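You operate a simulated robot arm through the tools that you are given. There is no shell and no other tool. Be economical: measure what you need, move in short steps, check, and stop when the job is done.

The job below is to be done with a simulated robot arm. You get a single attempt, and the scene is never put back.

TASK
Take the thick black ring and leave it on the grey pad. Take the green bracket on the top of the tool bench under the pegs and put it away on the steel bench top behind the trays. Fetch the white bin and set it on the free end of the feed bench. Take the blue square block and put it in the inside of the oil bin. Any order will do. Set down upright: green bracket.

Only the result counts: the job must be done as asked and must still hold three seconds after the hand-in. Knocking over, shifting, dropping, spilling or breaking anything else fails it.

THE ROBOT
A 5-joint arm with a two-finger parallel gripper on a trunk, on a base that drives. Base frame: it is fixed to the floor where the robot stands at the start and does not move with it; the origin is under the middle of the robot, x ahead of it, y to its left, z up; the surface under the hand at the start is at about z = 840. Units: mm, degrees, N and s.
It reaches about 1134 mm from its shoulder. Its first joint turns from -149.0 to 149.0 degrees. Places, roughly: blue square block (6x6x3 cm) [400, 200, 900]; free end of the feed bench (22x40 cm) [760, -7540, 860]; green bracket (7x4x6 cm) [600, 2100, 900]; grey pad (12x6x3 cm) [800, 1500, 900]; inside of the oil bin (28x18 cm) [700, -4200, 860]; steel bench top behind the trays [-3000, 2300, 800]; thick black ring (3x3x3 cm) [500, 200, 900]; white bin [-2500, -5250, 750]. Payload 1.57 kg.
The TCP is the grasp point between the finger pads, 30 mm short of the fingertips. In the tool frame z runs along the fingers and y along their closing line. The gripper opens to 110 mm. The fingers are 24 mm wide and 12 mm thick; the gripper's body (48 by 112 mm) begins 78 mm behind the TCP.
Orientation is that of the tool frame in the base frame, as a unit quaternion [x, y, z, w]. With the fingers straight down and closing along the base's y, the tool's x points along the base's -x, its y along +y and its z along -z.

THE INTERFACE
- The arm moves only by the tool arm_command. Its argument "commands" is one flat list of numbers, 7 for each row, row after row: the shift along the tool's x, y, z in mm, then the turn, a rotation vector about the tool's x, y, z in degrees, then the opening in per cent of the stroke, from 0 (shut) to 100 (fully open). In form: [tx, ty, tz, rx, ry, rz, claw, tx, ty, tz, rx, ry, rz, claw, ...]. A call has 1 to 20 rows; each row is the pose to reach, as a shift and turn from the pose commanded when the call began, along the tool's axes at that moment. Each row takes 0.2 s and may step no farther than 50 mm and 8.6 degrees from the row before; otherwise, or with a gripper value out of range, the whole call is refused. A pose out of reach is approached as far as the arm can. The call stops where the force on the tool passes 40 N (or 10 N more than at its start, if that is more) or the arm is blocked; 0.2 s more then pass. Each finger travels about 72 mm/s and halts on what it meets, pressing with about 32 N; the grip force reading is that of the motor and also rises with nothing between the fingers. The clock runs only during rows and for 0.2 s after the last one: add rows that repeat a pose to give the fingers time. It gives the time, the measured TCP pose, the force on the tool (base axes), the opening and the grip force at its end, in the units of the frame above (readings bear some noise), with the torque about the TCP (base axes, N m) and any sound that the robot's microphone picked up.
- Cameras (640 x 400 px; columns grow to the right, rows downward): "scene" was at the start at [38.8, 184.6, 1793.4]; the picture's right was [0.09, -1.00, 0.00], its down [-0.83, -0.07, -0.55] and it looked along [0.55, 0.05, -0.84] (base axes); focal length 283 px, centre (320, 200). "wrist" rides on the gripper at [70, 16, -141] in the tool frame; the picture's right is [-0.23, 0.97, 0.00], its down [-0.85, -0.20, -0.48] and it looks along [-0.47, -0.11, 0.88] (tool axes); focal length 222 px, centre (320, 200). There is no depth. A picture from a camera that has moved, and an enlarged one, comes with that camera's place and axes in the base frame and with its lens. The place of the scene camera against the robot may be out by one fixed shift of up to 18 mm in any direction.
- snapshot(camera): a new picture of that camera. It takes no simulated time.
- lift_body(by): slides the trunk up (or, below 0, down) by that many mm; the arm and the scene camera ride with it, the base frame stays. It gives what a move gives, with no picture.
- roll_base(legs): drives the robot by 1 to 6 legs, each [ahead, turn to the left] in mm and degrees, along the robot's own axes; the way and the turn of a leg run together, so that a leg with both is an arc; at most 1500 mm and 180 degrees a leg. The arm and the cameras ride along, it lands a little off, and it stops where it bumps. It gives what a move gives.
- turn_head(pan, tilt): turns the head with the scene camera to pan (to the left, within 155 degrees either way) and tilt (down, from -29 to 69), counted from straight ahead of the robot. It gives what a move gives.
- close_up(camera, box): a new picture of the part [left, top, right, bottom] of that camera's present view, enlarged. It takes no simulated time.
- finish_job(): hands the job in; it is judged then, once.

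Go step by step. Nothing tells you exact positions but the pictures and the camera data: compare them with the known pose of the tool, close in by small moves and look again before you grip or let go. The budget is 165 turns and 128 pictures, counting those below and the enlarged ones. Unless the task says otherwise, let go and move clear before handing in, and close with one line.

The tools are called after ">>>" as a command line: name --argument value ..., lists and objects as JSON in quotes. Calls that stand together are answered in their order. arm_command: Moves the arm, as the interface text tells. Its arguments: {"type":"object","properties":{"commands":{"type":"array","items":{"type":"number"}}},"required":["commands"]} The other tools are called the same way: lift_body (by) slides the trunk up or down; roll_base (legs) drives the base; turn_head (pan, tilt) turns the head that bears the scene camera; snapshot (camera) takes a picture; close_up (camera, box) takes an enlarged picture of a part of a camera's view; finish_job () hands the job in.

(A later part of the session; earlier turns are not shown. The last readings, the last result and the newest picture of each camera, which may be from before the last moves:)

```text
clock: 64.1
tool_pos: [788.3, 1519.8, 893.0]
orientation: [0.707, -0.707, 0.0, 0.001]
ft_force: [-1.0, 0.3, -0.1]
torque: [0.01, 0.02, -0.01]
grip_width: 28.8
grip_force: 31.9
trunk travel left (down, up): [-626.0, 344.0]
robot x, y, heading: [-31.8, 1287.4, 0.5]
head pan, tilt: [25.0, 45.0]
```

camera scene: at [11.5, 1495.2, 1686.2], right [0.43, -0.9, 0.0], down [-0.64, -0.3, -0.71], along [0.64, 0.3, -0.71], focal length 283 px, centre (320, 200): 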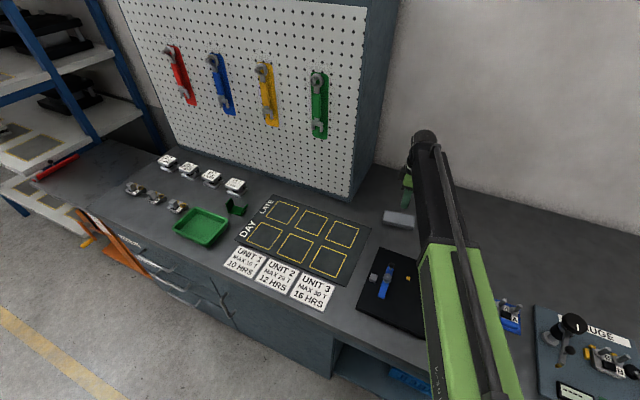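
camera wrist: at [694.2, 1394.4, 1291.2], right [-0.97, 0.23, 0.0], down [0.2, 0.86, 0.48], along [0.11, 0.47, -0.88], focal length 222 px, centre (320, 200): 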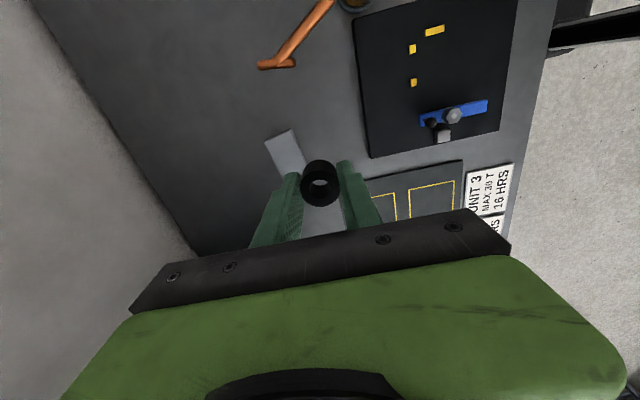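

>>> lift_body --by -2

>>> lift_body --by -2

>>> close_up --camera "wrist" --box '[240, 110, 400, 230]'

```text
clock: 64.6
tool_pos: [787.2, 1519.5, 891.7]
orientation: [-0.707, 0.707, 0.0, 0.0]
ft_force: [4.4, 1.5, 10.3]
torque: [0.03, -0.11, -0.01]
grip_width: 28.7
grip_force: 31.7
trunk travel left (down, up): [-624.0, 346.0]
robot x, y, heading: [-26.0, 1290.3, 0.5]
head pan, tilt: [25.0, 45.0]
```

```text
clock: 65.1
tool_pos: [785.7, 1520.0, 892.2]
orientation: [0.707, -0.707, 0.0, 0.0]
ft_force: [12.1, 3.1, 37.7]
torque: [0.12, -0.33, -0.05]
grip_width: 28.6
grip_force: 32.2
trunk travel left (down, up): [-622.0, 348.0]
robot x, y, heading: [-28.4, 1288.5, 0.5]
head pan, tilt: [25.0, 45.0]
```

```text
3.33 times, centred on (320, 170) of wrist
camera zoom: at [770.6, 1450.9, 1032.9], right [-0.97, 0.23, 0.0], down [0.2, 0.85, 0.48], along [0.11, 0.47, -0.88], focal length 740 px, centre (320, 300)
```

zoom: 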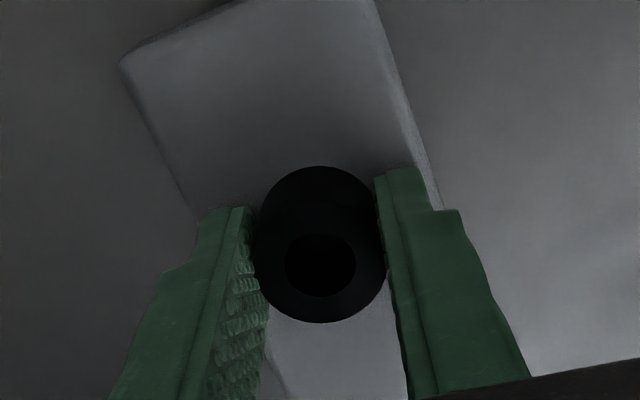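

Contact. I'll relieve the pressure and open, then rise.

>>> lift_body --by 2.5

>>> arm_command --commands '[0, 0, 0, 0, 0, 0, 28, 0, 0, 0, 0, 0, 0, 34, 0, 0, 0, 0, 0, 0, 42, 0, 0, 0, 0, 0, 0, 42]'

>>> lift_body --by 120

>>> close_up --camera "wrist" --box '[200, 80, 440, 230]'

```text
clock: 65.7
tool_pos: [785.8, 1520.3, 892.2]
orientation: [-0.707, 0.707, 0.001, -0.002]
ft_force: [0.1, 0.2, 7.0]
torque: [-0.01, -0.03, -0.03]
grip_width: 28.7
grip_force: 31.5
trunk travel left (down, up): [-625.0, 345.0]
robot x, y, heading: [-30.4, 1286.5, 0.4]
head pan, tilt: [25.0, 45.0]
```

```text
clock: 66.7
tool_pos: [788.1, 1520.8, 892.1]
orientation: [-0.707, 0.707, 0.001, 0.0]
ft_force: [-0.9, 0.6, 1.5]
torque: [0.02, 0.03, -0.02]
grip_width: 45.3
grip_force: 0.1
trunk travel left (down, up): [-625.0, 345.0]
robot x, y, heading: [-27.5, 1285.6, 0.4]
head pan, tilt: [25.0, 45.0]
```

```text
clock: 68.2
tool_pos: [788.3, 1520.7, 1011.4]
orientation: [-0.707, 0.707, 0.0, -0.001]
ft_force: [0.3, -0.2, -0.5]
torque: [-0.02, -0.03, -0.01]
grip_width: 46.1
grip_force: 0.0
trunk travel left (down, up): [-745.0, 225.0]
robot x, y, heading: [-30.5, 1287.8, 0.4]
head pan, tilt: [25.0, 45.0]
```

```text
2.67 times, centred on (320, 155) of wrist
camera zoom: at [772.2, 1451.4, 1153.2], right [-0.97, 0.23, 0.0], down [0.2, 0.86, 0.48], along [0.11, 0.47, -0.88], focal length 592 px, centre (320, 320)
```

zoom: 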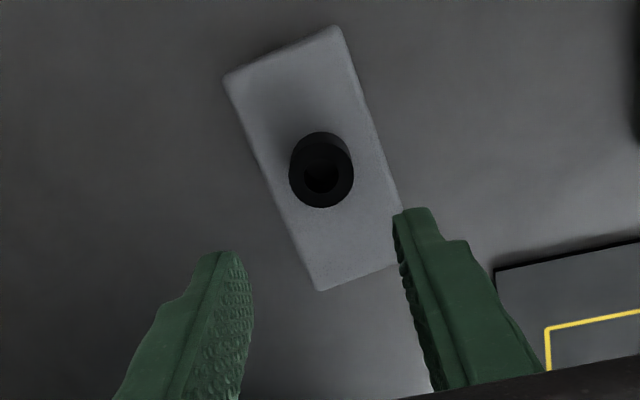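

Ring sits on the pad. Next the green bracket near (555,2105): raise, back off, shift left, face the bench.

>>> lift_body --by 140

>>> roll_base --legs '[[-350, 0], [0, 90], [640, 0], [0, -90]]'

>>> snapshot --camera "wrist"

>>> turn_head --pan 0 --tilt 50

>>> snapshot --camera "scene"

```text
clock: 69.8
tool_pos: [787.1, 1519.8, 1152.3]
orientation: [-0.707, 0.707, 0.0, -0.001]
ft_force: [0.0, 0.0, 0.1]
torque: [0.0, 0.01, -0.01]
grip_width: 46.4
grip_force: 0.2
trunk travel left (down, up): [-885.0, 85.0]
robot x, y, heading: [-27.9, 1288.7, 0.5]
head pan, tilt: [25.0, 45.0]
```

```text
clock: 82.9
tool_pos: [425.9, 2174.4, 1152.5]
orientation: [0.713, -0.701, 0.0, 0.001]
ft_force: [0.4, -0.7, 0.4]
torque: [0.06, 0.02, 0.01]
grip_width: 46.2
grip_force: 0.1
trunk travel left (down, up): [-885.0, 85.0]
robot x, y, heading: [-389.9, 1917.7, 1.5]
head pan, tilt: [25.0, 45.0]
```

```text
88 pictures are left
camera wrist: at [411.4, 2105.2, 1293.9], right [-0.98, 0.21, 0.0], down [0.19, 0.86, 0.48], along [0.1, 0.47, -0.88], focal length 222 px, centre (320, 200)
```

wrist: 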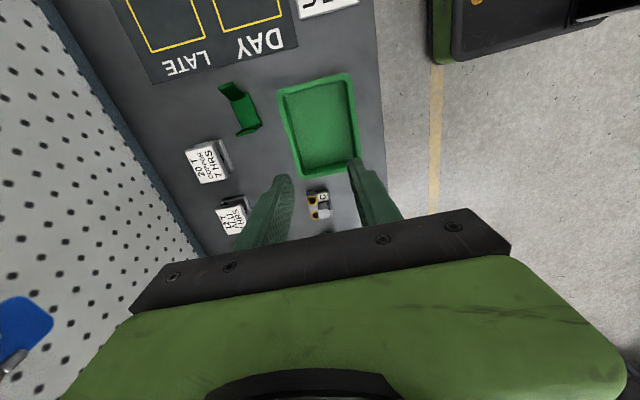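

```text
clock: 83.8
tool_pos: [426.2, 2175.2, 1153.1]
orientation: [0.712, -0.702, -0.001, 0.0]
ft_force: [-0.2, 0.3, -0.2]
torque: [-0.01, 0.02, -0.01]
grip_width: 46.2
grip_force: 0.0
trunk travel left (down, up): [-885.0, 85.0]
robot x, y, heading: [-390.8, 1916.3, 1.9]
head pan, tilt: [0.0, 50.0]
```

```text
87 pictures are left
camera scene: at [-346.0, 2092.6, 1860.7], right [0.03, -1.0, 0.0], down [-0.77, -0.02, -0.64], along [0.64, 0.02, -0.77], focal length 283 px, centre (320, 200)
```

scene: 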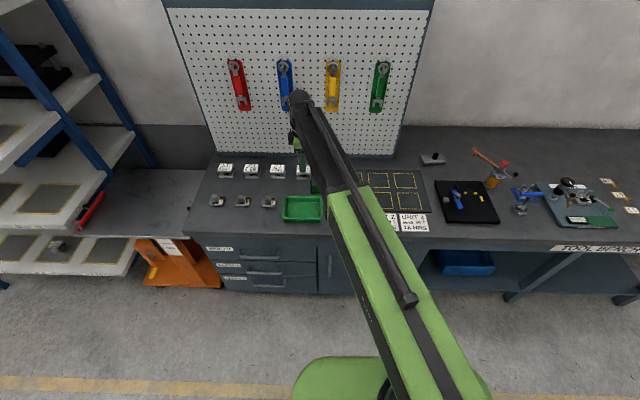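

The bracket lies at the upper middle of the wrist view. Zooming for its shape.

>>> close_up --camera "wrist" --box '[180, 60, 300, 160]'

>>> close_up --camera "scene" --box '[190, 140, 350, 240]'

```text
4.00 times, centred on (240, 110) of wrist
camera zoom: at [412.1, 2106.9, 1293.2], right [-0.98, 0.21, 0.0], down [0.19, 0.86, 0.48], along [0.1, 0.47, -0.88], focal length 888 px, centre (640, 560)
```

zoom: 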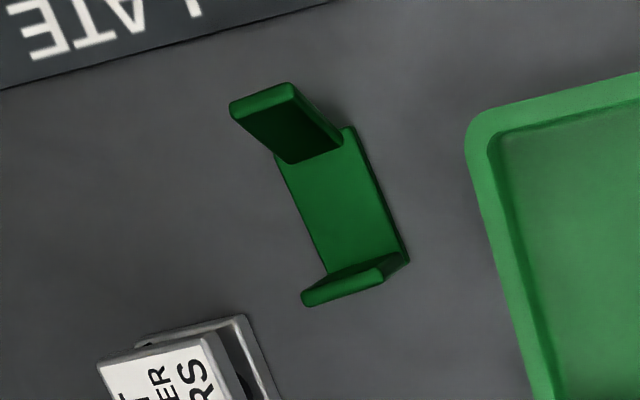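

```text
4.00 times, centred on (270, 190) of scene
camera zoom: at [-346.0, 2092.6, 1860.7], right [0.03, -1.0, 0.0], down [-0.77, -0.02, -0.64], along [0.64, 0.02, -0.77], focal length 1133 px, centre (520, 240)
```

zoom: 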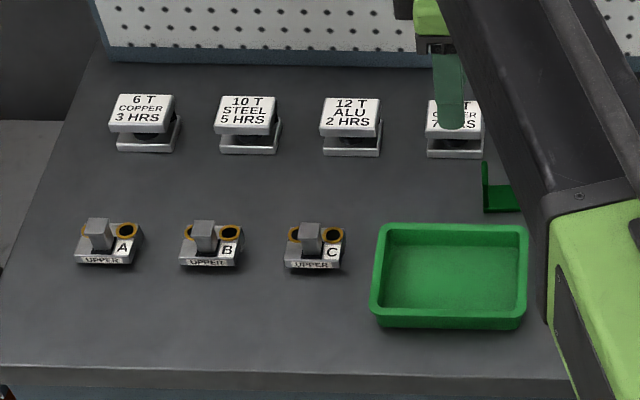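

The bracket is a U with walls at its y-ends. I'll swing the arm right, turn the fingers to close along y, and look at it unobstructed.

>>> arm_command --commands '[20, 0, 0, 0, 0, 7.5, 45, 40, 0, 0, 0, 0, 15, 60, 60, 0, 0, 0, 0, 22.5, 80, 80, 0, 0, 0, 0, 30, 100, 100, 0, 0, 0, 0, 37.5, 100, 120, 0, 0, 0, 0, 45, 100, 140, 0, 0, 0, 0, 52.5, 100, 160, 0, 0, 0, 0, 60, 100, 180, 0, 0, 0, 0, 67.5, 100, 200, 0, 0, 0, 0, 75, 100, 215, 0, 0, 0, 0, 82.5, 100, 225, 0, 0, 0, 0, 90, 100, 225, 0, 0, 0, 0, 90, 100]'

>>> close_up --camera "scene" --box '[260, 150, 380, 230]'

>>> snapshot --camera "wrist"

```text
clock: 86.6
tool_pos: [430.7, 1952.0, 1151.8]
orientation: [-0.007, 1.0, -0.001, 0.0]
ft_force: [0.4, -0.2, 0.3]
torque: [0.02, 0.0, 0.02]
grip_width: 110.0
grip_force: 0.0
trunk travel left (down, up): [-885.0, 85.0]
robot x, y, heading: [-384.8, 1918.6, 1.6]
head pan, tilt: [0.0, 50.0]
```

```text
5.00 times, centred on (320, 190) of scene
camera zoom: at [-346.2, 2092.8, 1860.7], right [0.03, -1.0, 0.0], down [-0.77, -0.02, -0.64], along [0.64, 0.02, -0.77], focal length 1416 px, centre (320, 250)
```

zoom: 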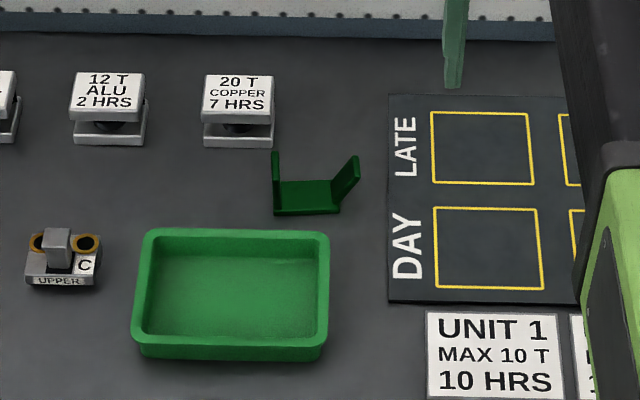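

```text
83 pictures are left
camera wrist: at [360.8, 1967.6, 1293.3], right [0.21, 0.98, 0.0], down [0.86, -0.19, 0.48], along [0.47, -0.1, -0.88], focal length 222 px, centre (320, 200)
```

wrist: 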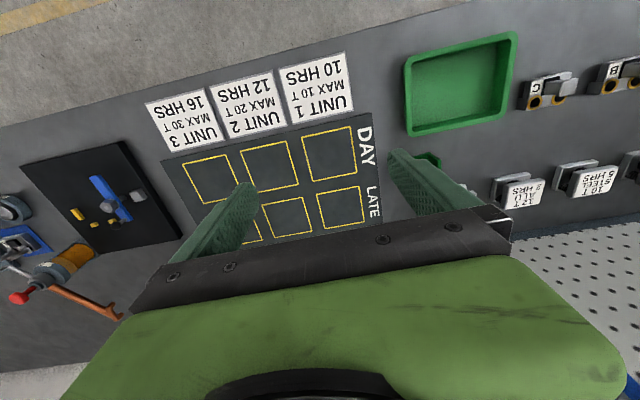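

The bracket's +y wall is vertical (y≈2158, x 542–582) while the -y wing is flared. I'll grip the vertical wall from above; first drive closer and go over it.

>>> roll_base --legs '[[180, 0]]'

>>> arm_command --commands '[10, 40, 0, 0, 0, 0, 60, 20, 80, 0, 0, 0, 0, 60, 30, 120, 0, 0, 0, 0, 60, 40, 160, 0, 0, 0, 0, 60, 48, 200, 0, 0, 0, 0, 60, 48, 200, 0, 0, 0, 0, 60]'

>>> snapshot --camera "wrist"

```text
clock: 88.1
tool_pos: [611.6, 1956.2, 1149.7]
orientation: [-0.007, 1.0, -0.001, -0.002]
ft_force: [-0.1, -0.2, -0.8]
torque: [0.0, 0.04, -0.03]
grip_width: 109.9
grip_force: 0.0
trunk travel left (down, up): [-885.0, 85.0]
robot x, y, heading: [-209.5, 1921.3, 1.6]
head pan, tilt: [0.0, 50.0]
```

```text
clock: 89.5
tool_pos: [559.3, 2154.6, 1151.9]
orientation: [-0.008, 1.0, 0.0, -0.001]
ft_force: [0.0, 0.9, -0.4]
torque: [-0.01, -0.02, 0.01]
grip_width: 65.8
grip_force: 0.1
trunk travel left (down, up): [-885.0, 85.0]
robot x, y, heading: [-210.3, 1923.5, 2.0]
head pan, tilt: [0.0, 50.0]
```

```text
82 pictures are left
camera wrist: at [488.9, 2171.9, 1293.3], right [0.21, 0.98, 0.0], down [0.86, -0.19, 0.48], along [0.47, -0.1, -0.88], focal length 222 px, centre (320, 200)
```

wrist: 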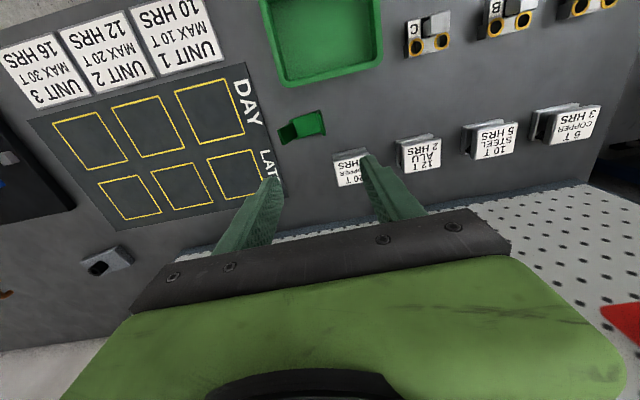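

Lowering 160 and refining.

>>> lift_body --by -165

>>> close_up --camera "wrist" --box '[220, 80, 420, 205]'

>>> close_up --camera "scene" --box '[240, 100, 400, 200]'

```text
clock: 91.4
tool_pos: [558.5, 2155.8, 987.5]
orientation: [-0.008, 1.0, -0.001, -0.002]
ft_force: [0.1, 0.0, 0.0]
torque: [0.01, 0.03, 0.01]
grip_width: 65.9
grip_force: 0.1
trunk travel left (down, up): [-720.0, 250.0]
robot x, y, heading: [-206.4, 1923.2, 1.6]
head pan, tilt: [0.0, 50.0]
```

```text
3.20 times, centred on (320, 142) of wrist
camera zoom: at [489.0, 2171.8, 1128.3], right [0.21, 0.98, 0.0], down [0.86, -0.19, 0.48], along [0.47, -0.1, -0.88], focal length 711 px, centre (320, 384)
```

zoom: 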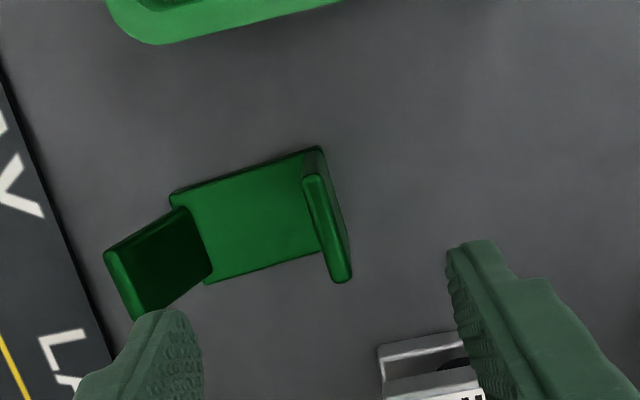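

```text
4.00 times, centred on (320, 150) of scene
camera zoom: at [-165.5, 2098.2, 1695.7], right [0.03, -1.0, 0.0], down [-0.77, -0.02, -0.64], along [0.64, 0.02, -0.77], focal length 1133 px, centre (320, 400)
```

zoom: 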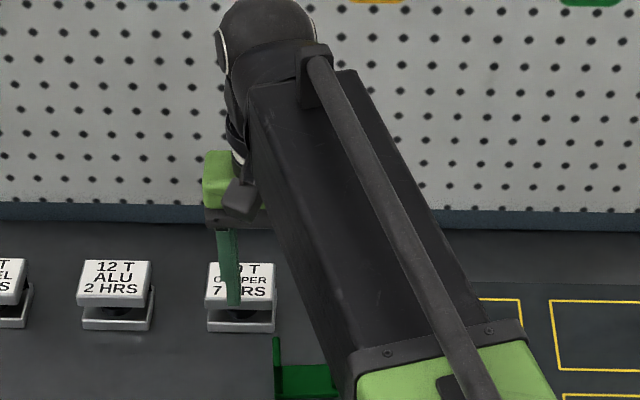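

Wall centre ≈ (556,2161), yaw ≈ 4.5°. Align and lower.

>>> arm_command --commands '[3, 5.5, 0, 0, 0, -3.5, 50, 3, 5.5, 0, 0, 0, -3.5, 50]'

>>> lift_body --by -65

>>> close_up --camera "wrist" --box '[220, 100, 420, 225]'

```text
clock: 92.0
tool_pos: [554.8, 2161.9, 986.1]
orientation: [-0.039, 0.999, -0.001, -0.001]
ft_force: [0.3, -0.4, -0.9]
torque: [-0.01, -0.02, 0.0]
grip_width: 55.3
grip_force: 0.1
trunk travel left (down, up): [-720.0, 250.0]
robot x, y, heading: [-207.2, 1923.0, 1.6]
head pan, tilt: [0.0, 50.0]
```

```text
clock: 93.0
tool_pos: [554.7, 2160.3, 921.1]
orientation: [-0.037, 0.999, 0.0, -0.001]
ft_force: [1.0, 0.5, -0.4]
torque: [-0.01, 0.02, 0.0]
grip_width: 54.9
grip_force: 0.1
trunk travel left (down, up): [-655.0, 315.0]
robot x, y, heading: [-205.7, 1925.6, 1.9]
head pan, tilt: [0.0, 50.0]
```

```text
3.20 times, centred on (320, 162) of wrist
camera zoom: at [485.0, 2172.8, 1063.3], right [0.15, 0.99, 0.0], down [0.87, -0.13, 0.48], along [0.47, -0.07, -0.88], focal length 711 px, centre (320, 320)
```

zoom: 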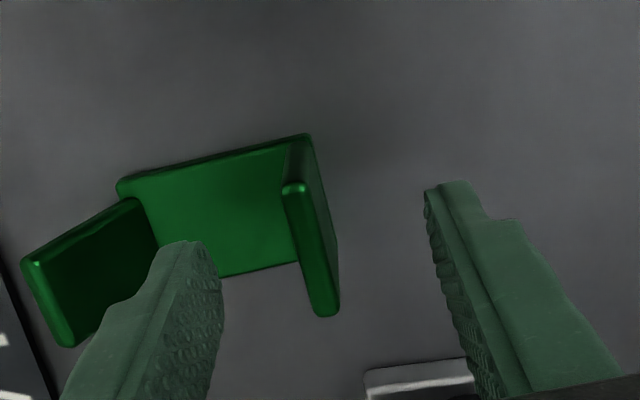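

Lowering so the wall sits between the fingers.

>>> lift_body --by -35

>>> close_up --camera "wrist" --box '[220, 100, 420, 225]'

```text
clock: 93.8
tool_pos: [554.7, 2161.5, 886.4]
orientation: [-0.038, 0.999, -0.001, 0.0]
ft_force: [0.2, 0.1, 0.8]
torque: [0.01, -0.03, 0.0]
grip_width: 54.7
grip_force: 0.0
trunk travel left (down, up): [-620.0, 350.0]
robot x, y, heading: [-206.9, 1920.8, 1.7]
head pan, tilt: [0.0, 50.0]
```

```text
3.20 times, centred on (320, 162) of wrist
camera zoom: at [485.0, 2172.8, 1028.3], right [0.15, 0.99, 0.0], down [0.87, -0.13, 0.48], along [0.47, -0.07, -0.88], focal length 711 px, centre (320, 320)
```

zoom: 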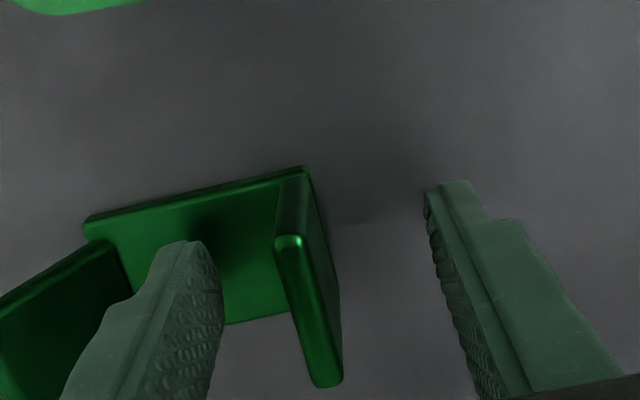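

Aligned. Closing on the wall and lifting slightly.

>>> arm_command --commands '[-2, -1.5, 0, 0, 0, 0, 30, -2, -1.5, 0, 0, 0, 0, 15, -2, -1.5, 0, 0, 0, 0, 0, -2, -1.5, 0, 0, 0, 0, 0, -2, -1.5, 0, 0, 0, 0, 0, -2, -1.5, 0, 0, 0, 0, 0]'

>>> lift_body --by 25

>>> close_up --camera "wrist" --box '[220, 100, 420, 225]'

```text
clock: 95.2
tool_pos: [556.8, 2159.8, 885.9]
orientation: [-0.038, 0.999, -0.001, -0.001]
ft_force: [1.1, 0.5, 0.2]
torque: [0.03, 0.0, 0.0]
grip_width: 7.6
grip_force: 26.5
trunk travel left (down, up): [-620.0, 350.0]
robot x, y, heading: [-204.4, 1925.7, 1.4]
head pan, tilt: [0.0, 50.0]
```

```text
clock: 95.9
tool_pos: [558.7, 2159.3, 911.7]
orientation: [-0.038, 0.999, -0.001, 0.0]
ft_force: [-0.6, 0.7, -0.2]
torque: [0.03, -0.02, 0.02]
grip_width: 7.2
grip_force: 27.2
trunk travel left (down, up): [-645.0, 325.0]
robot x, y, heading: [-207.8, 1921.2, 1.9]
head pan, tilt: [0.0, 50.0]
```

```text
3.20 times, centred on (320, 162) of wrist
camera zoom: at [487.1, 2171.7, 1053.2], right [0.15, 0.99, 0.0], down [0.87, -0.13, 0.48], along [0.47, -0.07, -0.88], focal length 711 px, centre (320, 320)
```

zoom: 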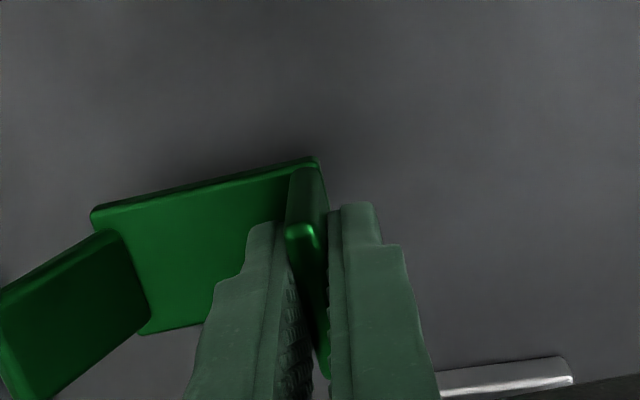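

Bracket held. I'll raise, back off, turn around and drive toward the steel bench to view it.

>>> lift_body --by 240

>>> roll_base --legs '[[-380, 0], [0, 178], [500, 0]]'

>>> turn_head --pan 0 --tilt 30

>>> snapshot --camera "scene"

```text
clock: 98.4
tool_pos: [557.7, 2158.6, 1152.1]
orientation: [-0.038, 0.999, -0.001, -0.001]
ft_force: [0.0, -0.2, -0.7]
torque: [0.05, 0.0, -0.03]
grip_width: 7.8
grip_force: 26.9
trunk travel left (down, up): [-885.0, 85.0]
robot x, y, heading: [-203.2, 1921.4, 1.9]
head pan, tilt: [0.0, 50.0]
```

```text
clock: 110.7
tool_pos: [-1851.3, 1674.7, 1151.9]
orientation: [0.999, 0.034, 0.0, -0.001]
ft_force: [0.3, 0.0, -1.4]
torque: [-0.06, 0.01, -0.01]
grip_width: 7.6
grip_force: 26.6
trunk travel left (down, up): [-885.0, 85.0]
robot x, y, heading: [-1083.1, 1871.2, -179.5]
head pan, tilt: [0.0, 50.0]
```

```text
clock: 111.5
tool_pos: [-1851.4, 1673.8, 1151.9]
orientation: [0.999, 0.033, 0.001, -0.001]
ft_force: [-0.6, 0.6, -0.8]
torque: [0.01, -0.03, 0.03]
grip_width: 7.6
grip_force: 26.6
trunk travel left (down, up): [-885.0, 85.0]
robot x, y, heading: [-1084.3, 1871.7, -179.7]
head pan, tilt: [0.0, 30.0]
```

```text
76 pictures are left
camera scene: at [-1114.9, 1705.8, 1890.1], right [-0.01, 1.0, 0.0], down [0.5, 0.0, -0.87], along [-0.87, -0.01, -0.5], focal length 283 px, centre (320, 200)
```

scene: 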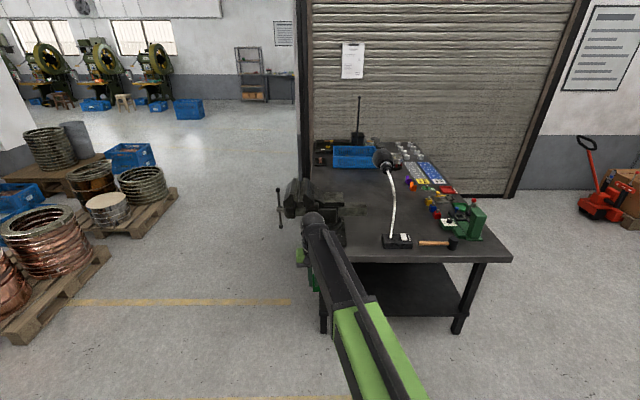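

>>> close_up --camera "scene" --box '[270, 90, 530, 270]'

```text
2.22 times, centred on (400, 180) of scene
camera zoom: at [-1114.9, 1705.8, 1890.1], right [-0.01, 1.0, 0.0], down [0.5, 0.0, -0.87], along [-0.87, -0.01, -0.5], focal length 629 px, centre (142, 244)
```

zoom: 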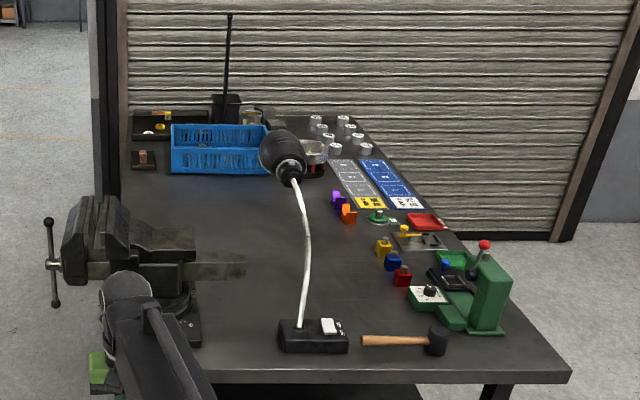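

The steel bench spans x −2370…−4400, y ≈1600…2790, with free surface around (−3000,2280). I'll approach from its empty left side, keeping clear of the vise.

>>> roll_base --legs '[[0, 90], [740, 0], [0, -90], [1400, 0], [480, 0], [0, -90]]'

>>> turn_head --pan 0 --tilt 45

>>> snapshot --camera "scene"

```text
clock: 136.0
tool_pos: [-3151.2, 1889.3, 1153.3]
orientation: [0.73, -0.683, 0.002, -0.001]
ft_force: [-0.4, -0.4, -1.2]
torque: [0.04, -0.06, 0.02]
grip_width: 7.5
grip_force: 26.5
trunk travel left (down, up): [-885.0, 85.0]
robot x, y, heading: [-2929.2, 1123.4, 91.1]
head pan, tilt: [0.0, 30.0]
```

```text
clock: 136.8
tool_pos: [-3148.2, 1890.7, 1151.1]
orientation: [0.731, -0.683, 0.001, 0.0]
ft_force: [-0.8, 0.9, -1.4]
torque: [-0.03, 0.02, 0.01]
grip_width: 7.6
grip_force: 26.7
trunk travel left (down, up): [-885.0, 85.0]
robot x, y, heading: [-2934.8, 1123.6, 90.7]
head pan, tilt: [0.0, 45.0]
```

```text
74 pictures are left
camera scene: at [-3090.3, 1161.9, 1867.6], right [1.0, 0.01, 0.0], down [0.01, -0.71, -0.71], along [-0.01, 0.71, -0.71], focal length 283 px, centre (320, 200)
```

scene: 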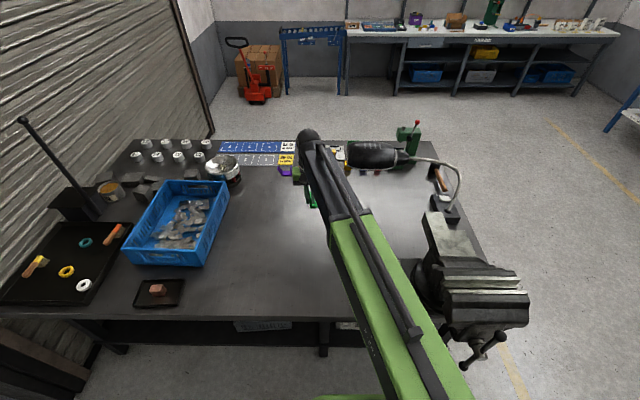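

The lamp head hangs at about (−2880,2110,1175), right in the way from this side. I'll go round to the other long side, where the reach is shorter and clear.

>>> roll_base --legs '[[0, 178], [250, 0], [0, 91], [1450, 0], [0, 90], [1200, 0]]'

>>> roll_base --legs '[[1140, 0], [0, 90]]'

>>> turn_head --pan 0 --tilt 30

>>> snapshot --camera "scene"

```text
clock: 165.9
tool_pos: [-1676.6, 2816.7, 1151.5]
orientation: [0.721, -0.693, 0.001, 0.001]
ft_force: [0.1, 0.1, -1.6]
torque: [-0.02, 0.03, 0.03]
grip_width: 7.5
grip_force: 26.2
trunk travel left (down, up): [-885.0, 85.0]
robot x, y, heading: [-1480.5, 2045.2, 89.6]
head pan, tilt: [0.0, 45.0]
```

```text
clock: 175.6
tool_pos: [-2236.1, 2990.4, 1152.5]
orientation: [1.0, 0.022, 0.0, -0.001]
ft_force: [0.2, -0.5, -0.3]
torque: [-0.02, 0.0, 0.0]
grip_width: 7.7
grip_force: 26.5
trunk travel left (down, up): [-885.0, 85.0]
robot x, y, heading: [-1465.5, 3158.5, 179.4]
head pan, tilt: [0.0, 45.0]
```

```text
clock: 176.4
tool_pos: [-2238.8, 2989.2, 1152.7]
orientation: [1.0, 0.022, 0.001, -0.001]
ft_force: [0.9, -0.8, -1.2]
torque: [-0.03, -0.04, 0.02]
grip_width: 7.3
grip_force: 26.8
trunk travel left (down, up): [-885.0, 85.0]
robot x, y, heading: [-1466.8, 3161.8, 179.1]
head pan, tilt: [0.0, 30.0]
```

```text
73 pictures are left
camera scene: at [-1500.5, 2994.3, 1890.1], right [0.01, 1.0, 0.0], down [0.5, -0.01, -0.87], along [-0.87, 0.01, -0.5], focal length 283 px, centre (320, 200)
```

scene: 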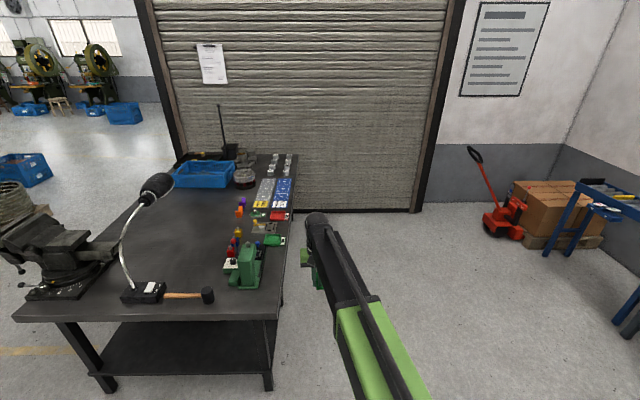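

Path along the right side is clear. Driving with slight outward drift, then turning to face the bench.

>>> roll_base --legs '[[0, -4], [600, 0], [0, 5], [970, 0], [0, 90]]'

>>> turn_head --pan 0 --tilt 45

>>> snapshot --camera "scene"

```text
clock: 189.2
tool_pos: [-2846.7, 2437.4, 1152.9]
orientation: [0.681, 0.732, 0.001, -0.001]
ft_force: [1.4, 0.5, -1.6]
torque: [0.01, 0.08, 0.0]
grip_width: 7.7
grip_force: 26.7
trunk travel left (down, up): [-885.0, 85.0]
robot x, y, heading: [-3006.3, 3206.3, -89.8]
head pan, tilt: [0.0, 30.0]
```

```text
clock: 190.0
tool_pos: [-2846.5, 2437.4, 1151.0]
orientation: [0.681, 0.732, 0.0, -0.001]
ft_force: [-0.7, 0.4, -1.7]
torque: [0.01, -0.04, -0.03]
grip_width: 7.7
grip_force: 26.7
trunk travel left (down, up): [-885.0, 85.0]
robot x, y, heading: [-3006.3, 3200.7, -89.8]
head pan, tilt: [0.0, 45.0]
```

```text
72 pictures are left
camera scene: at [-2820.8, 3171.7, 1867.6], right [-1.0, 0.0, 0.0], down [0.0, 0.71, -0.71], along [0.0, -0.71, -0.71], focal length 283 px, centre (320, 200)
```

scene: 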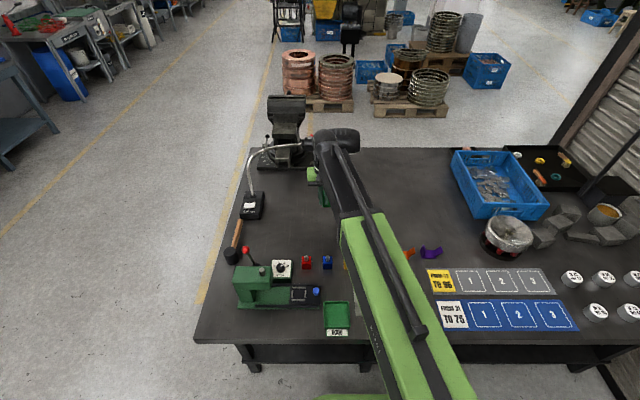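

Target spot: around (−3040,2325), clear of the lamp head (≈ −2890,2110) and the small parts. Moving over it at height.

>>> arm_command --commands '[0, -40, 0, 0, 0, 0, 0, 0, -80, 0, 0, 0, 0, 0, -15, -120, 0, 0, 0, 0, 0, -40, -150, 0, 0, 0, 0, 0, -75, -170, 0, 0, 0, 0, 0, -99, -175, 0, 0, 0, 0, 0, -99, -175, 0, 0, 0, 0, 0]'

>>> snapshot --camera "wrist"

>>> snapshot --camera "scene"

```text
clock: 191.6
tool_pos: [-3015.0, 2324.6, 1152.6]
orientation: [0.682, 0.732, 0.0, -0.001]
ft_force: [0.8, 0.6, -0.6]
torque: [0.01, 0.0, 0.0]
grip_width: 7.6
grip_force: 27.0
trunk travel left (down, up): [-885.0, 85.0]
robot x, y, heading: [-3003.2, 3206.0, -90.0]
head pan, tilt: [0.0, 45.0]
```

```text
71 pictures are left
camera wrist: at [-3003.1, 2396.4, 1293.3], right [0.99, -0.16, 0.0], down [-0.14, -0.87, 0.48], along [-0.08, -0.47, -0.88], focal length 222 px, centre (320, 200)
```

wrist: 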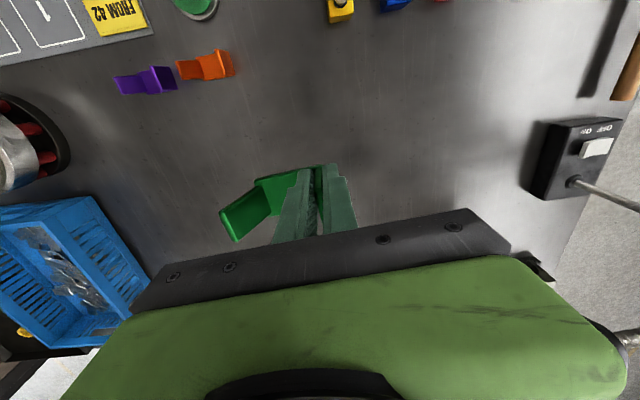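

```text
70 pictures are left
camera scene: at [-2821.9, 3171.4, 1867.6], right [-1.0, 0.0, 0.0], down [0.0, 0.71, -0.71], along [0.0, -0.71, -0.71], focal length 283 px, centre (320, 200)
```

scene: 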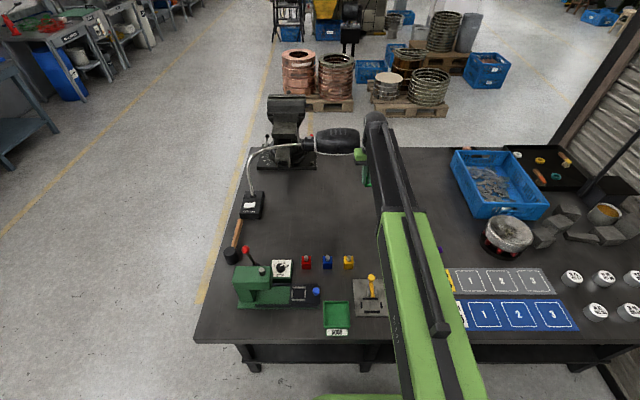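

I'll shift slightly further from the lamp, then lower most of the way.

>>> arm_command --commands '[21, -14, 0, 0, 0, 0, 0, 21, -14, 0, 0, 0, 0, 0]'

>>> lift_body --by -220

>>> snapshot --camera "wrist"

>>> close_up --camera "scene" --box '[240, 60, 480, 220]'

```text
clock: 192.2
tool_pos: [-3030.5, 2343.6, 1151.7]
orientation: [0.681, 0.732, -0.001, -0.001]
ft_force: [0.6, -0.5, -0.5]
torque: [-0.01, -0.03, 0.03]
grip_width: 7.5
grip_force: 26.9
trunk travel left (down, up): [-885.0, 85.0]
robot x, y, heading: [-3006.6, 3203.0, -89.5]
head pan, tilt: [0.0, 45.0]
```

```text
clock: 194.5
tool_pos: [-3031.5, 2345.9, 932.3]
orientation: [0.682, 0.732, 0.0, 0.001]
ft_force: [0.2, 0.2, -0.4]
torque: [0.01, -0.03, 0.03]
grip_width: 7.6
grip_force: 26.6
trunk travel left (down, up): [-665.0, 305.0]
robot x, y, heading: [-3006.6, 3204.4, -89.8]
head pan, tilt: [0.0, 45.0]
```

```text
69 pictures are left
camera wrist: at [-3018.5, 2416.3, 1073.3], right [0.99, -0.16, 0.0], down [-0.14, -0.87, 0.48], along [-0.08, -0.47, -0.88], focal length 222 px, centre (320, 200)
```

wrist: 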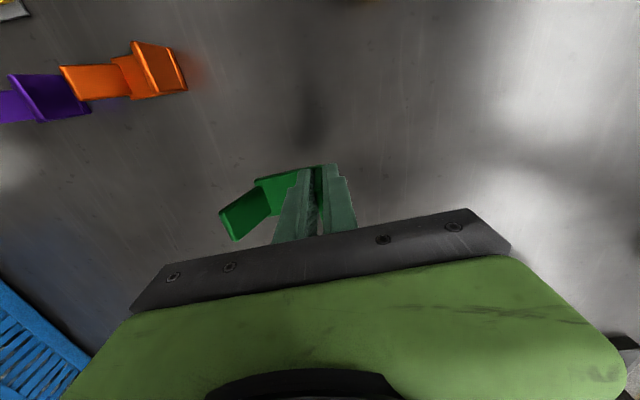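

```text
2.50 times, centred on (360, 140) of scene
camera zoom: at [-2821.9, 3171.2, 1647.7], right [-1.0, 0.0, 0.0], down [0.0, 0.71, -0.71], along [0.0, -0.71, -0.71], focal length 708 px, centre (220, 350)
```

zoom: 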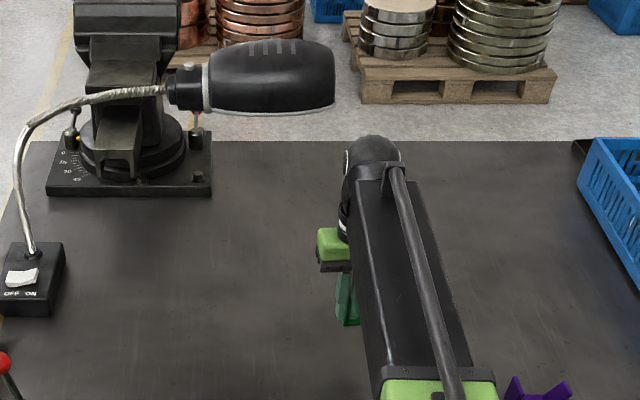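

Clear. Lowering further, then in small steps until contact.

>>> lift_body --by -65

>>> close_up --camera "wrist" --box '[180, 100, 420, 250]'

>>> lift_body --by -8

>>> close_up --camera "wrist" --box '[180, 100, 420, 250]'

```text
clock: 195.6
tool_pos: [-3030.2, 2345.2, 866.7]
orientation: [0.682, 0.732, 0.001, 0.0]
ft_force: [-0.3, -0.9, -0.3]
torque: [0.03, -0.05, -0.02]
grip_width: 7.2
grip_force: 26.6
trunk travel left (down, up): [-600.0, 370.0]
robot x, y, heading: [-3004.7, 3198.7, -89.8]
head pan, tilt: [0.0, 45.0]
```

```text
2.67 times, centred on (300, 175) of wrist
camera zoom: at [-3018.5, 2416.3, 1008.2], right [0.99, -0.16, 0.0], down [-0.14, -0.87, 0.48], along [-0.08, -0.47, -0.88], focal length 592 px, centre (373, 267)
```

zoom: 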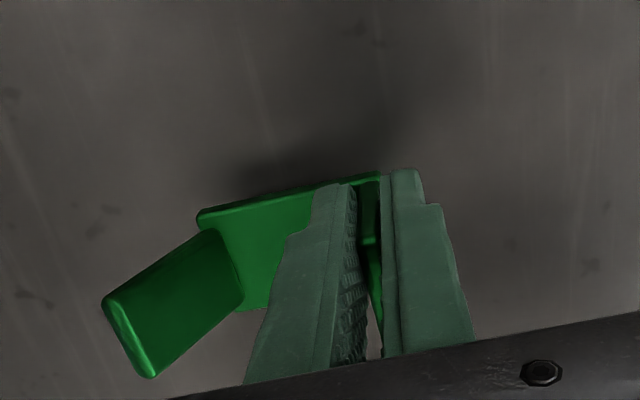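

```text
clock: 196.2
tool_pos: [-3030.4, 2345.0, 859.0]
orientation: [0.681, 0.732, 0.0, 0.0]
ft_force: [0.6, -0.5, -1.6]
torque: [-0.02, -0.04, 0.01]
grip_width: 7.6
grip_force: 26.5
trunk travel left (down, up): [-592.0, 378.0]
robot x, y, heading: [-3008.8, 3202.0, -89.6]
head pan, tilt: [0.0, 45.0]
```

```text
2.67 times, centred on (300, 175) of wrist
camera zoom: at [-3018.5, 2416.3, 1000.2], right [0.99, -0.16, 0.0], down [-0.14, -0.87, 0.48], along [-0.08, -0.47, -0.88], focal length 592 px, centre (373, 267)
```

zoom: 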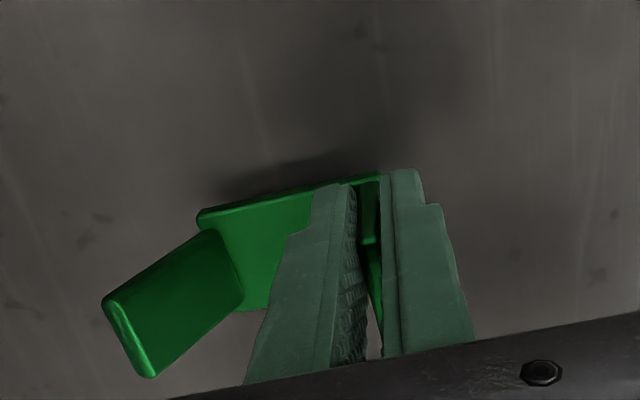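

>>> lift_body --by -5

>>> lift_body --by -3

>>> lift_body --by -2

>>> close_up --camera "wrist" --box '[180, 100, 420, 250]'

```text
clock: 196.7
tool_pos: [-3030.2, 2345.1, 853.9]
orientation: [0.681, 0.732, 0.001, -0.002]
ft_force: [0.1, 0.4, -1.5]
torque: [0.03, -0.06, -0.02]
grip_width: 7.4
grip_force: 26.4
trunk travel left (down, up): [-587.0, 383.0]
robot x, y, heading: [-3004.5, 3200.6, -89.9]
head pan, tilt: [0.0, 45.0]
```

```text
clock: 197.2
tool_pos: [-3029.9, 2344.2, 851.0]
orientation: [0.681, 0.732, 0.001, -0.001]
ft_force: [0.9, 0.2, -2.1]
torque: [0.03, 0.0, 0.01]
grip_width: 7.4
grip_force: 26.8
trunk travel left (down, up): [-584.0, 386.0]
robot x, y, heading: [-3006.5, 3205.3, -89.5]
head pan, tilt: [0.0, 45.0]
```

```text
clock: 197.7
tool_pos: [-3030.4, 2344.6, 847.6]
orientation: [0.682, 0.732, 0.0, -0.002]
ft_force: [-0.4, 0.5, -0.3]
torque: [0.01, -0.02, 0.03]
grip_width: 7.7
grip_force: 26.9
trunk travel left (down, up): [-582.0, 388.0]
robot x, y, heading: [-3005.5, 3203.1, -89.9]
head pan, tilt: [0.0, 45.0]
```

```text
2.67 times, centred on (300, 175) of wrist
camera zoom: at [-3018.5, 2416.2, 990.2], right [0.99, -0.16, 0.0], down [-0.14, -0.87, 0.48], along [-0.08, -0.47, -0.88], focal length 592 px, centre (373, 267)
```

zoom: 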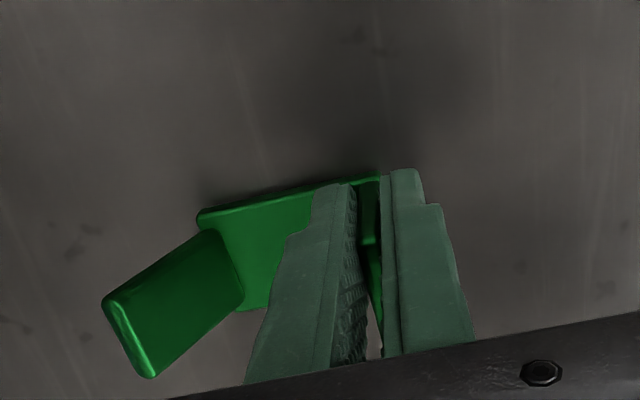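

>>> lift_body --by -1.5

>>> lift_body --by -1.5

>>> lift_body --by -1.5

```text
clock: 198.2
tool_pos: [-3029.9, 2345.9, 847.4]
orientation: [0.682, 0.732, 0.0, 0.0]
ft_force: [0.8, -0.6, -1.5]
torque: [-0.01, -0.02, 0.02]
grip_width: 7.3
grip_force: 27.2
trunk travel left (down, up): [-580.0, 390.0]
robot x, y, heading: [-3009.0, 3200.3, -89.6]
head pan, tilt: [0.0, 45.0]
```

```text
clock: 198.8
tool_pos: [-3030.3, 2346.9, 846.6]
orientation: [0.681, 0.732, 0.001, -0.001]
ft_force: [-0.6, -1.3, 1.9]
torque: [-0.13, -0.01, 0.02]
grip_width: 7.4
grip_force: 26.9
trunk travel left (down, up): [-579.0, 391.0]
robot x, y, heading: [-3007.2, 3203.4, -89.6]
head pan, tilt: [0.0, 45.0]
```

```text
clock: 199.3
tool_pos: [-3030.2, 2346.0, 846.7]
orientation: [0.681, 0.732, -0.001, 0.0]
ft_force: [0.4, -7.5, 21.4]
torque: [-0.39, 0.06, 0.04]
grip_width: 7.7
grip_force: 27.2
trunk travel left (down, up): [-577.0, 393.0]
robot x, y, heading: [-3008.3, 3202.1, -89.6]
head pan, tilt: [0.0, 45.0]
```

Contact made. Relieve, open, and rise.

>>> lift_body --by 1.5

>>> arm_command --commands '[0, 0, 0, 0, 0, 0, 10, 0, 0, 0, 0, 0, 0, 20, 0, 0, 0, 0, 0, 0, 32, 0, 0, 0, 0, 0, 0, 32]'

>>> lift_body --by 120

>>> snapshot --camera "wrist"

```text
clock: 199.8
tool_pos: [-3031.1, 2345.7, 846.6]
orientation: [0.681, 0.732, 0.001, 0.0]
ft_force: [1.0, -0.8, 2.9]
torque: [-0.11, -0.04, 0.03]
grip_width: 7.7
grip_force: 26.8
trunk travel left (down, up): [-579.0, 391.0]
robot x, y, heading: [-3008.5, 3202.3, -90.2]
head pan, tilt: [0.0, 45.0]
```

```text
clock: 200.8
tool_pos: [-3030.7, 2344.7, 846.0]
orientation: [0.681, 0.732, 0.0, -0.002]
ft_force: [-0.8, 0.3, -0.1]
torque: [0.0, 0.0, 0.03]
grip_width: 35.2
grip_force: 0.0
trunk travel left (down, up): [-579.0, 391.0]
robot x, y, heading: [-3005.5, 3204.2, -89.5]
head pan, tilt: [0.0, 45.0]
```

```text
clock: 202.3
tool_pos: [-3030.9, 2346.1, 967.7]
orientation: [0.681, 0.732, 0.0, -0.002]
ft_force: [-0.2, -0.6, 0.1]
torque: [0.0, 0.0, -0.01]
grip_width: 35.3
grip_force: 0.0
trunk travel left (down, up): [-699.0, 271.0]
robot x, y, heading: [-3003.7, 3202.9, -89.8]
head pan, tilt: [0.0, 45.0]
```

```text
64 pictures are left
camera wrist: at [-3018.5, 2416.3, 1107.2], right [0.99, -0.16, 0.0], down [-0.14, -0.87, 0.48], along [-0.08, -0.47, -0.88], focal length 222 px, centre (320, 200)
```

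wrist: 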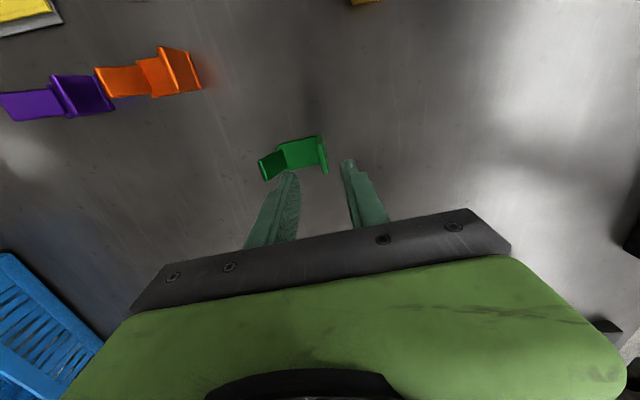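

Bracket stands upright on the bench. Now back for the blue block: raise, back out, and drive round.

>>> lift_body --by 190

>>> roll_base --legs '[[-250, 0], [0, 90], [1400, 0], [700, 0], [0, -90], [1450, 0]]'

>>> roll_base --legs '[[1450, 0], [500, 0], [0, 90]]'

>>> turn_head --pan 0 --tilt 40

>>> snapshot --camera "scene"

```text
clock: 204.3
tool_pos: [-3030.7, 2344.8, 1155.7]
orientation: [0.681, 0.732, -0.001, -0.001]
ft_force: [0.5, -0.5, -0.3]
torque: [0.03, 0.0, 0.01]
grip_width: 35.3
grip_force: 0.1
trunk travel left (down, up): [-889.0, 81.0]
robot x, y, heading: [-3003.7, 3203.8, -89.8]
head pan, tilt: [0.0, 45.0]
```

```text
clock: 230.7
tool_pos: [-996.7, 1114.3, 1155.3]
orientation: [0.694, 0.72, 0.0, 0.0]
ft_force: [-0.3, -0.6, 0.1]
torque: [0.01, 0.01, -0.01]
grip_width: 35.2
grip_force: 0.1
trunk travel left (down, up): [-889.0, 81.0]
robot x, y, heading: [-947.7, 1972.3, -91.6]
head pan, tilt: [0.0, 45.0]
```

```text
clock: 244.2
tool_pos: [-152.5, -46.2, 1156.8]
orientation: [-0.006, 1.0, -0.001, 0.0]
ft_force: [0.2, -0.1, 1.1]
torque: [-0.05, 0.0, -0.03]
grip_width: 35.0
grip_force: 0.1
trunk travel left (down, up): [-889.0, 81.0]
robot x, y, heading: [-1008.9, 58.3, -3.5]
head pan, tilt: [0.0, 45.0]
```

```text
clock: 244.8
tool_pos: [-153.1, -46.9, 1156.1]
orientation: [-0.007, 1.0, 0.001, -0.001]
ft_force: [0.6, 0.3, 0.2]
torque: [0.02, -0.03, 0.02]
grip_width: 35.3
grip_force: 0.0
trunk travel left (down, up): [-889.0, 81.0]
robot x, y, heading: [-1007.4, 55.2, -3.7]
head pan, tilt: [0.0, 40.0]
```

```text
63 pictures are left
camera scene: at [-941.4, 225.8, 1878.9], right [-0.06, -1.0, 0.0], down [-0.64, 0.04, -0.77], along [0.76, -0.05, -0.64], focal length 283 px, centre (320, 200)
```

scene: 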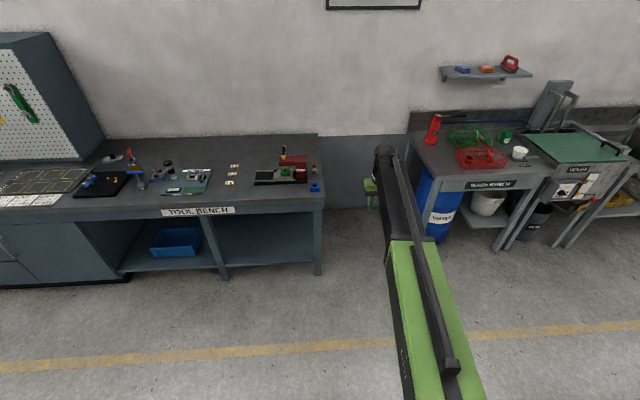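

Next to the block. Straighten and drive forward, then position over it.

>>> roll_base --legs '[[0, 3.6], [640, 0]]'

>>> snapshot --camera "wrist"

```text
clock: 248.8
tool_pos: [497.1, 3.9, 1154.6]
orientation: [-0.035, 0.999, -0.001, -0.001]
ft_force: [0.1, -0.1, -1.0]
torque: [0.01, 0.04, 0.0]
grip_width: 35.2
grip_force: 0.1
trunk travel left (down, up): [-889.0, 81.0]
robot x, y, heading: [-357.9, 52.4, 0.1]
head pan, tilt: [0.0, 40.0]
```

```text
62 pictures are left
camera wrist: at [428.5, 17.6, 1296.8], right [0.16, 0.99, 0.0], down [0.87, -0.14, 0.48], along [0.47, -0.08, -0.88], focal length 222 px, centre (320, 200)
```

wrist: 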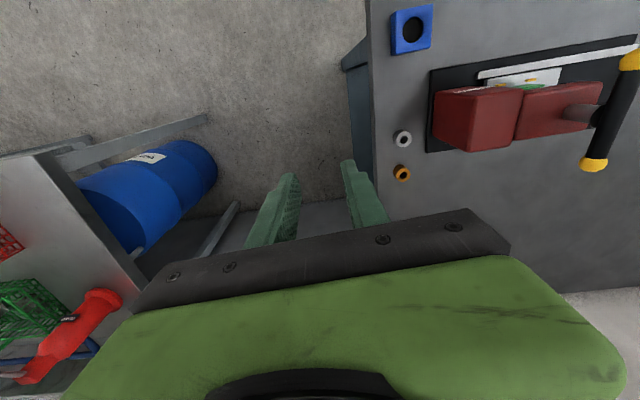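

>>> arm_command --commands '[25, 42, 0, 0, 0, 1, 50, 50, 85, 0, 0, 0, 2, 65, 77, 130, 0, 0, 0, 3, 80, 103, 173, 0, 0, 0, 4, 80, 103, 173, 0, 0, 0, 4, 80]'

>>> lift_body --by -190

>>> snapshot --camera "wrist"

```text
refused: row 3 steps farther than a row can; nothing moved
```

```text
clock: 250.9
tool_pos: [498.6, 6.3, 967.4]
orientation: [-0.035, 0.999, -0.001, -0.001]
ft_force: [0.0, -0.3, 1.6]
torque: [0.01, -0.02, 0.0]
grip_width: 35.0
grip_force: 0.0
trunk travel left (down, up): [-699.0, 271.0]
robot x, y, heading: [-357.7, 52.7, -0.1]
head pan, tilt: [0.0, 40.0]
```

```text
61 pictures are left
camera wrist: at [427.8, 17.5, 1107.3], right [0.16, 0.99, 0.0], down [0.87, -0.14, 0.48], along [0.47, -0.08, -0.88], focal length 222 px, centre (320, 200)
```

wrist: 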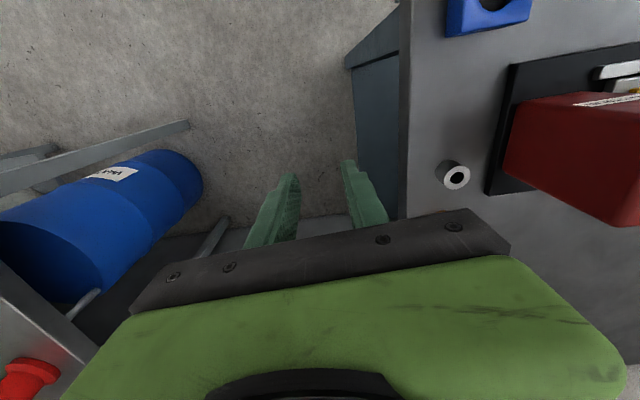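

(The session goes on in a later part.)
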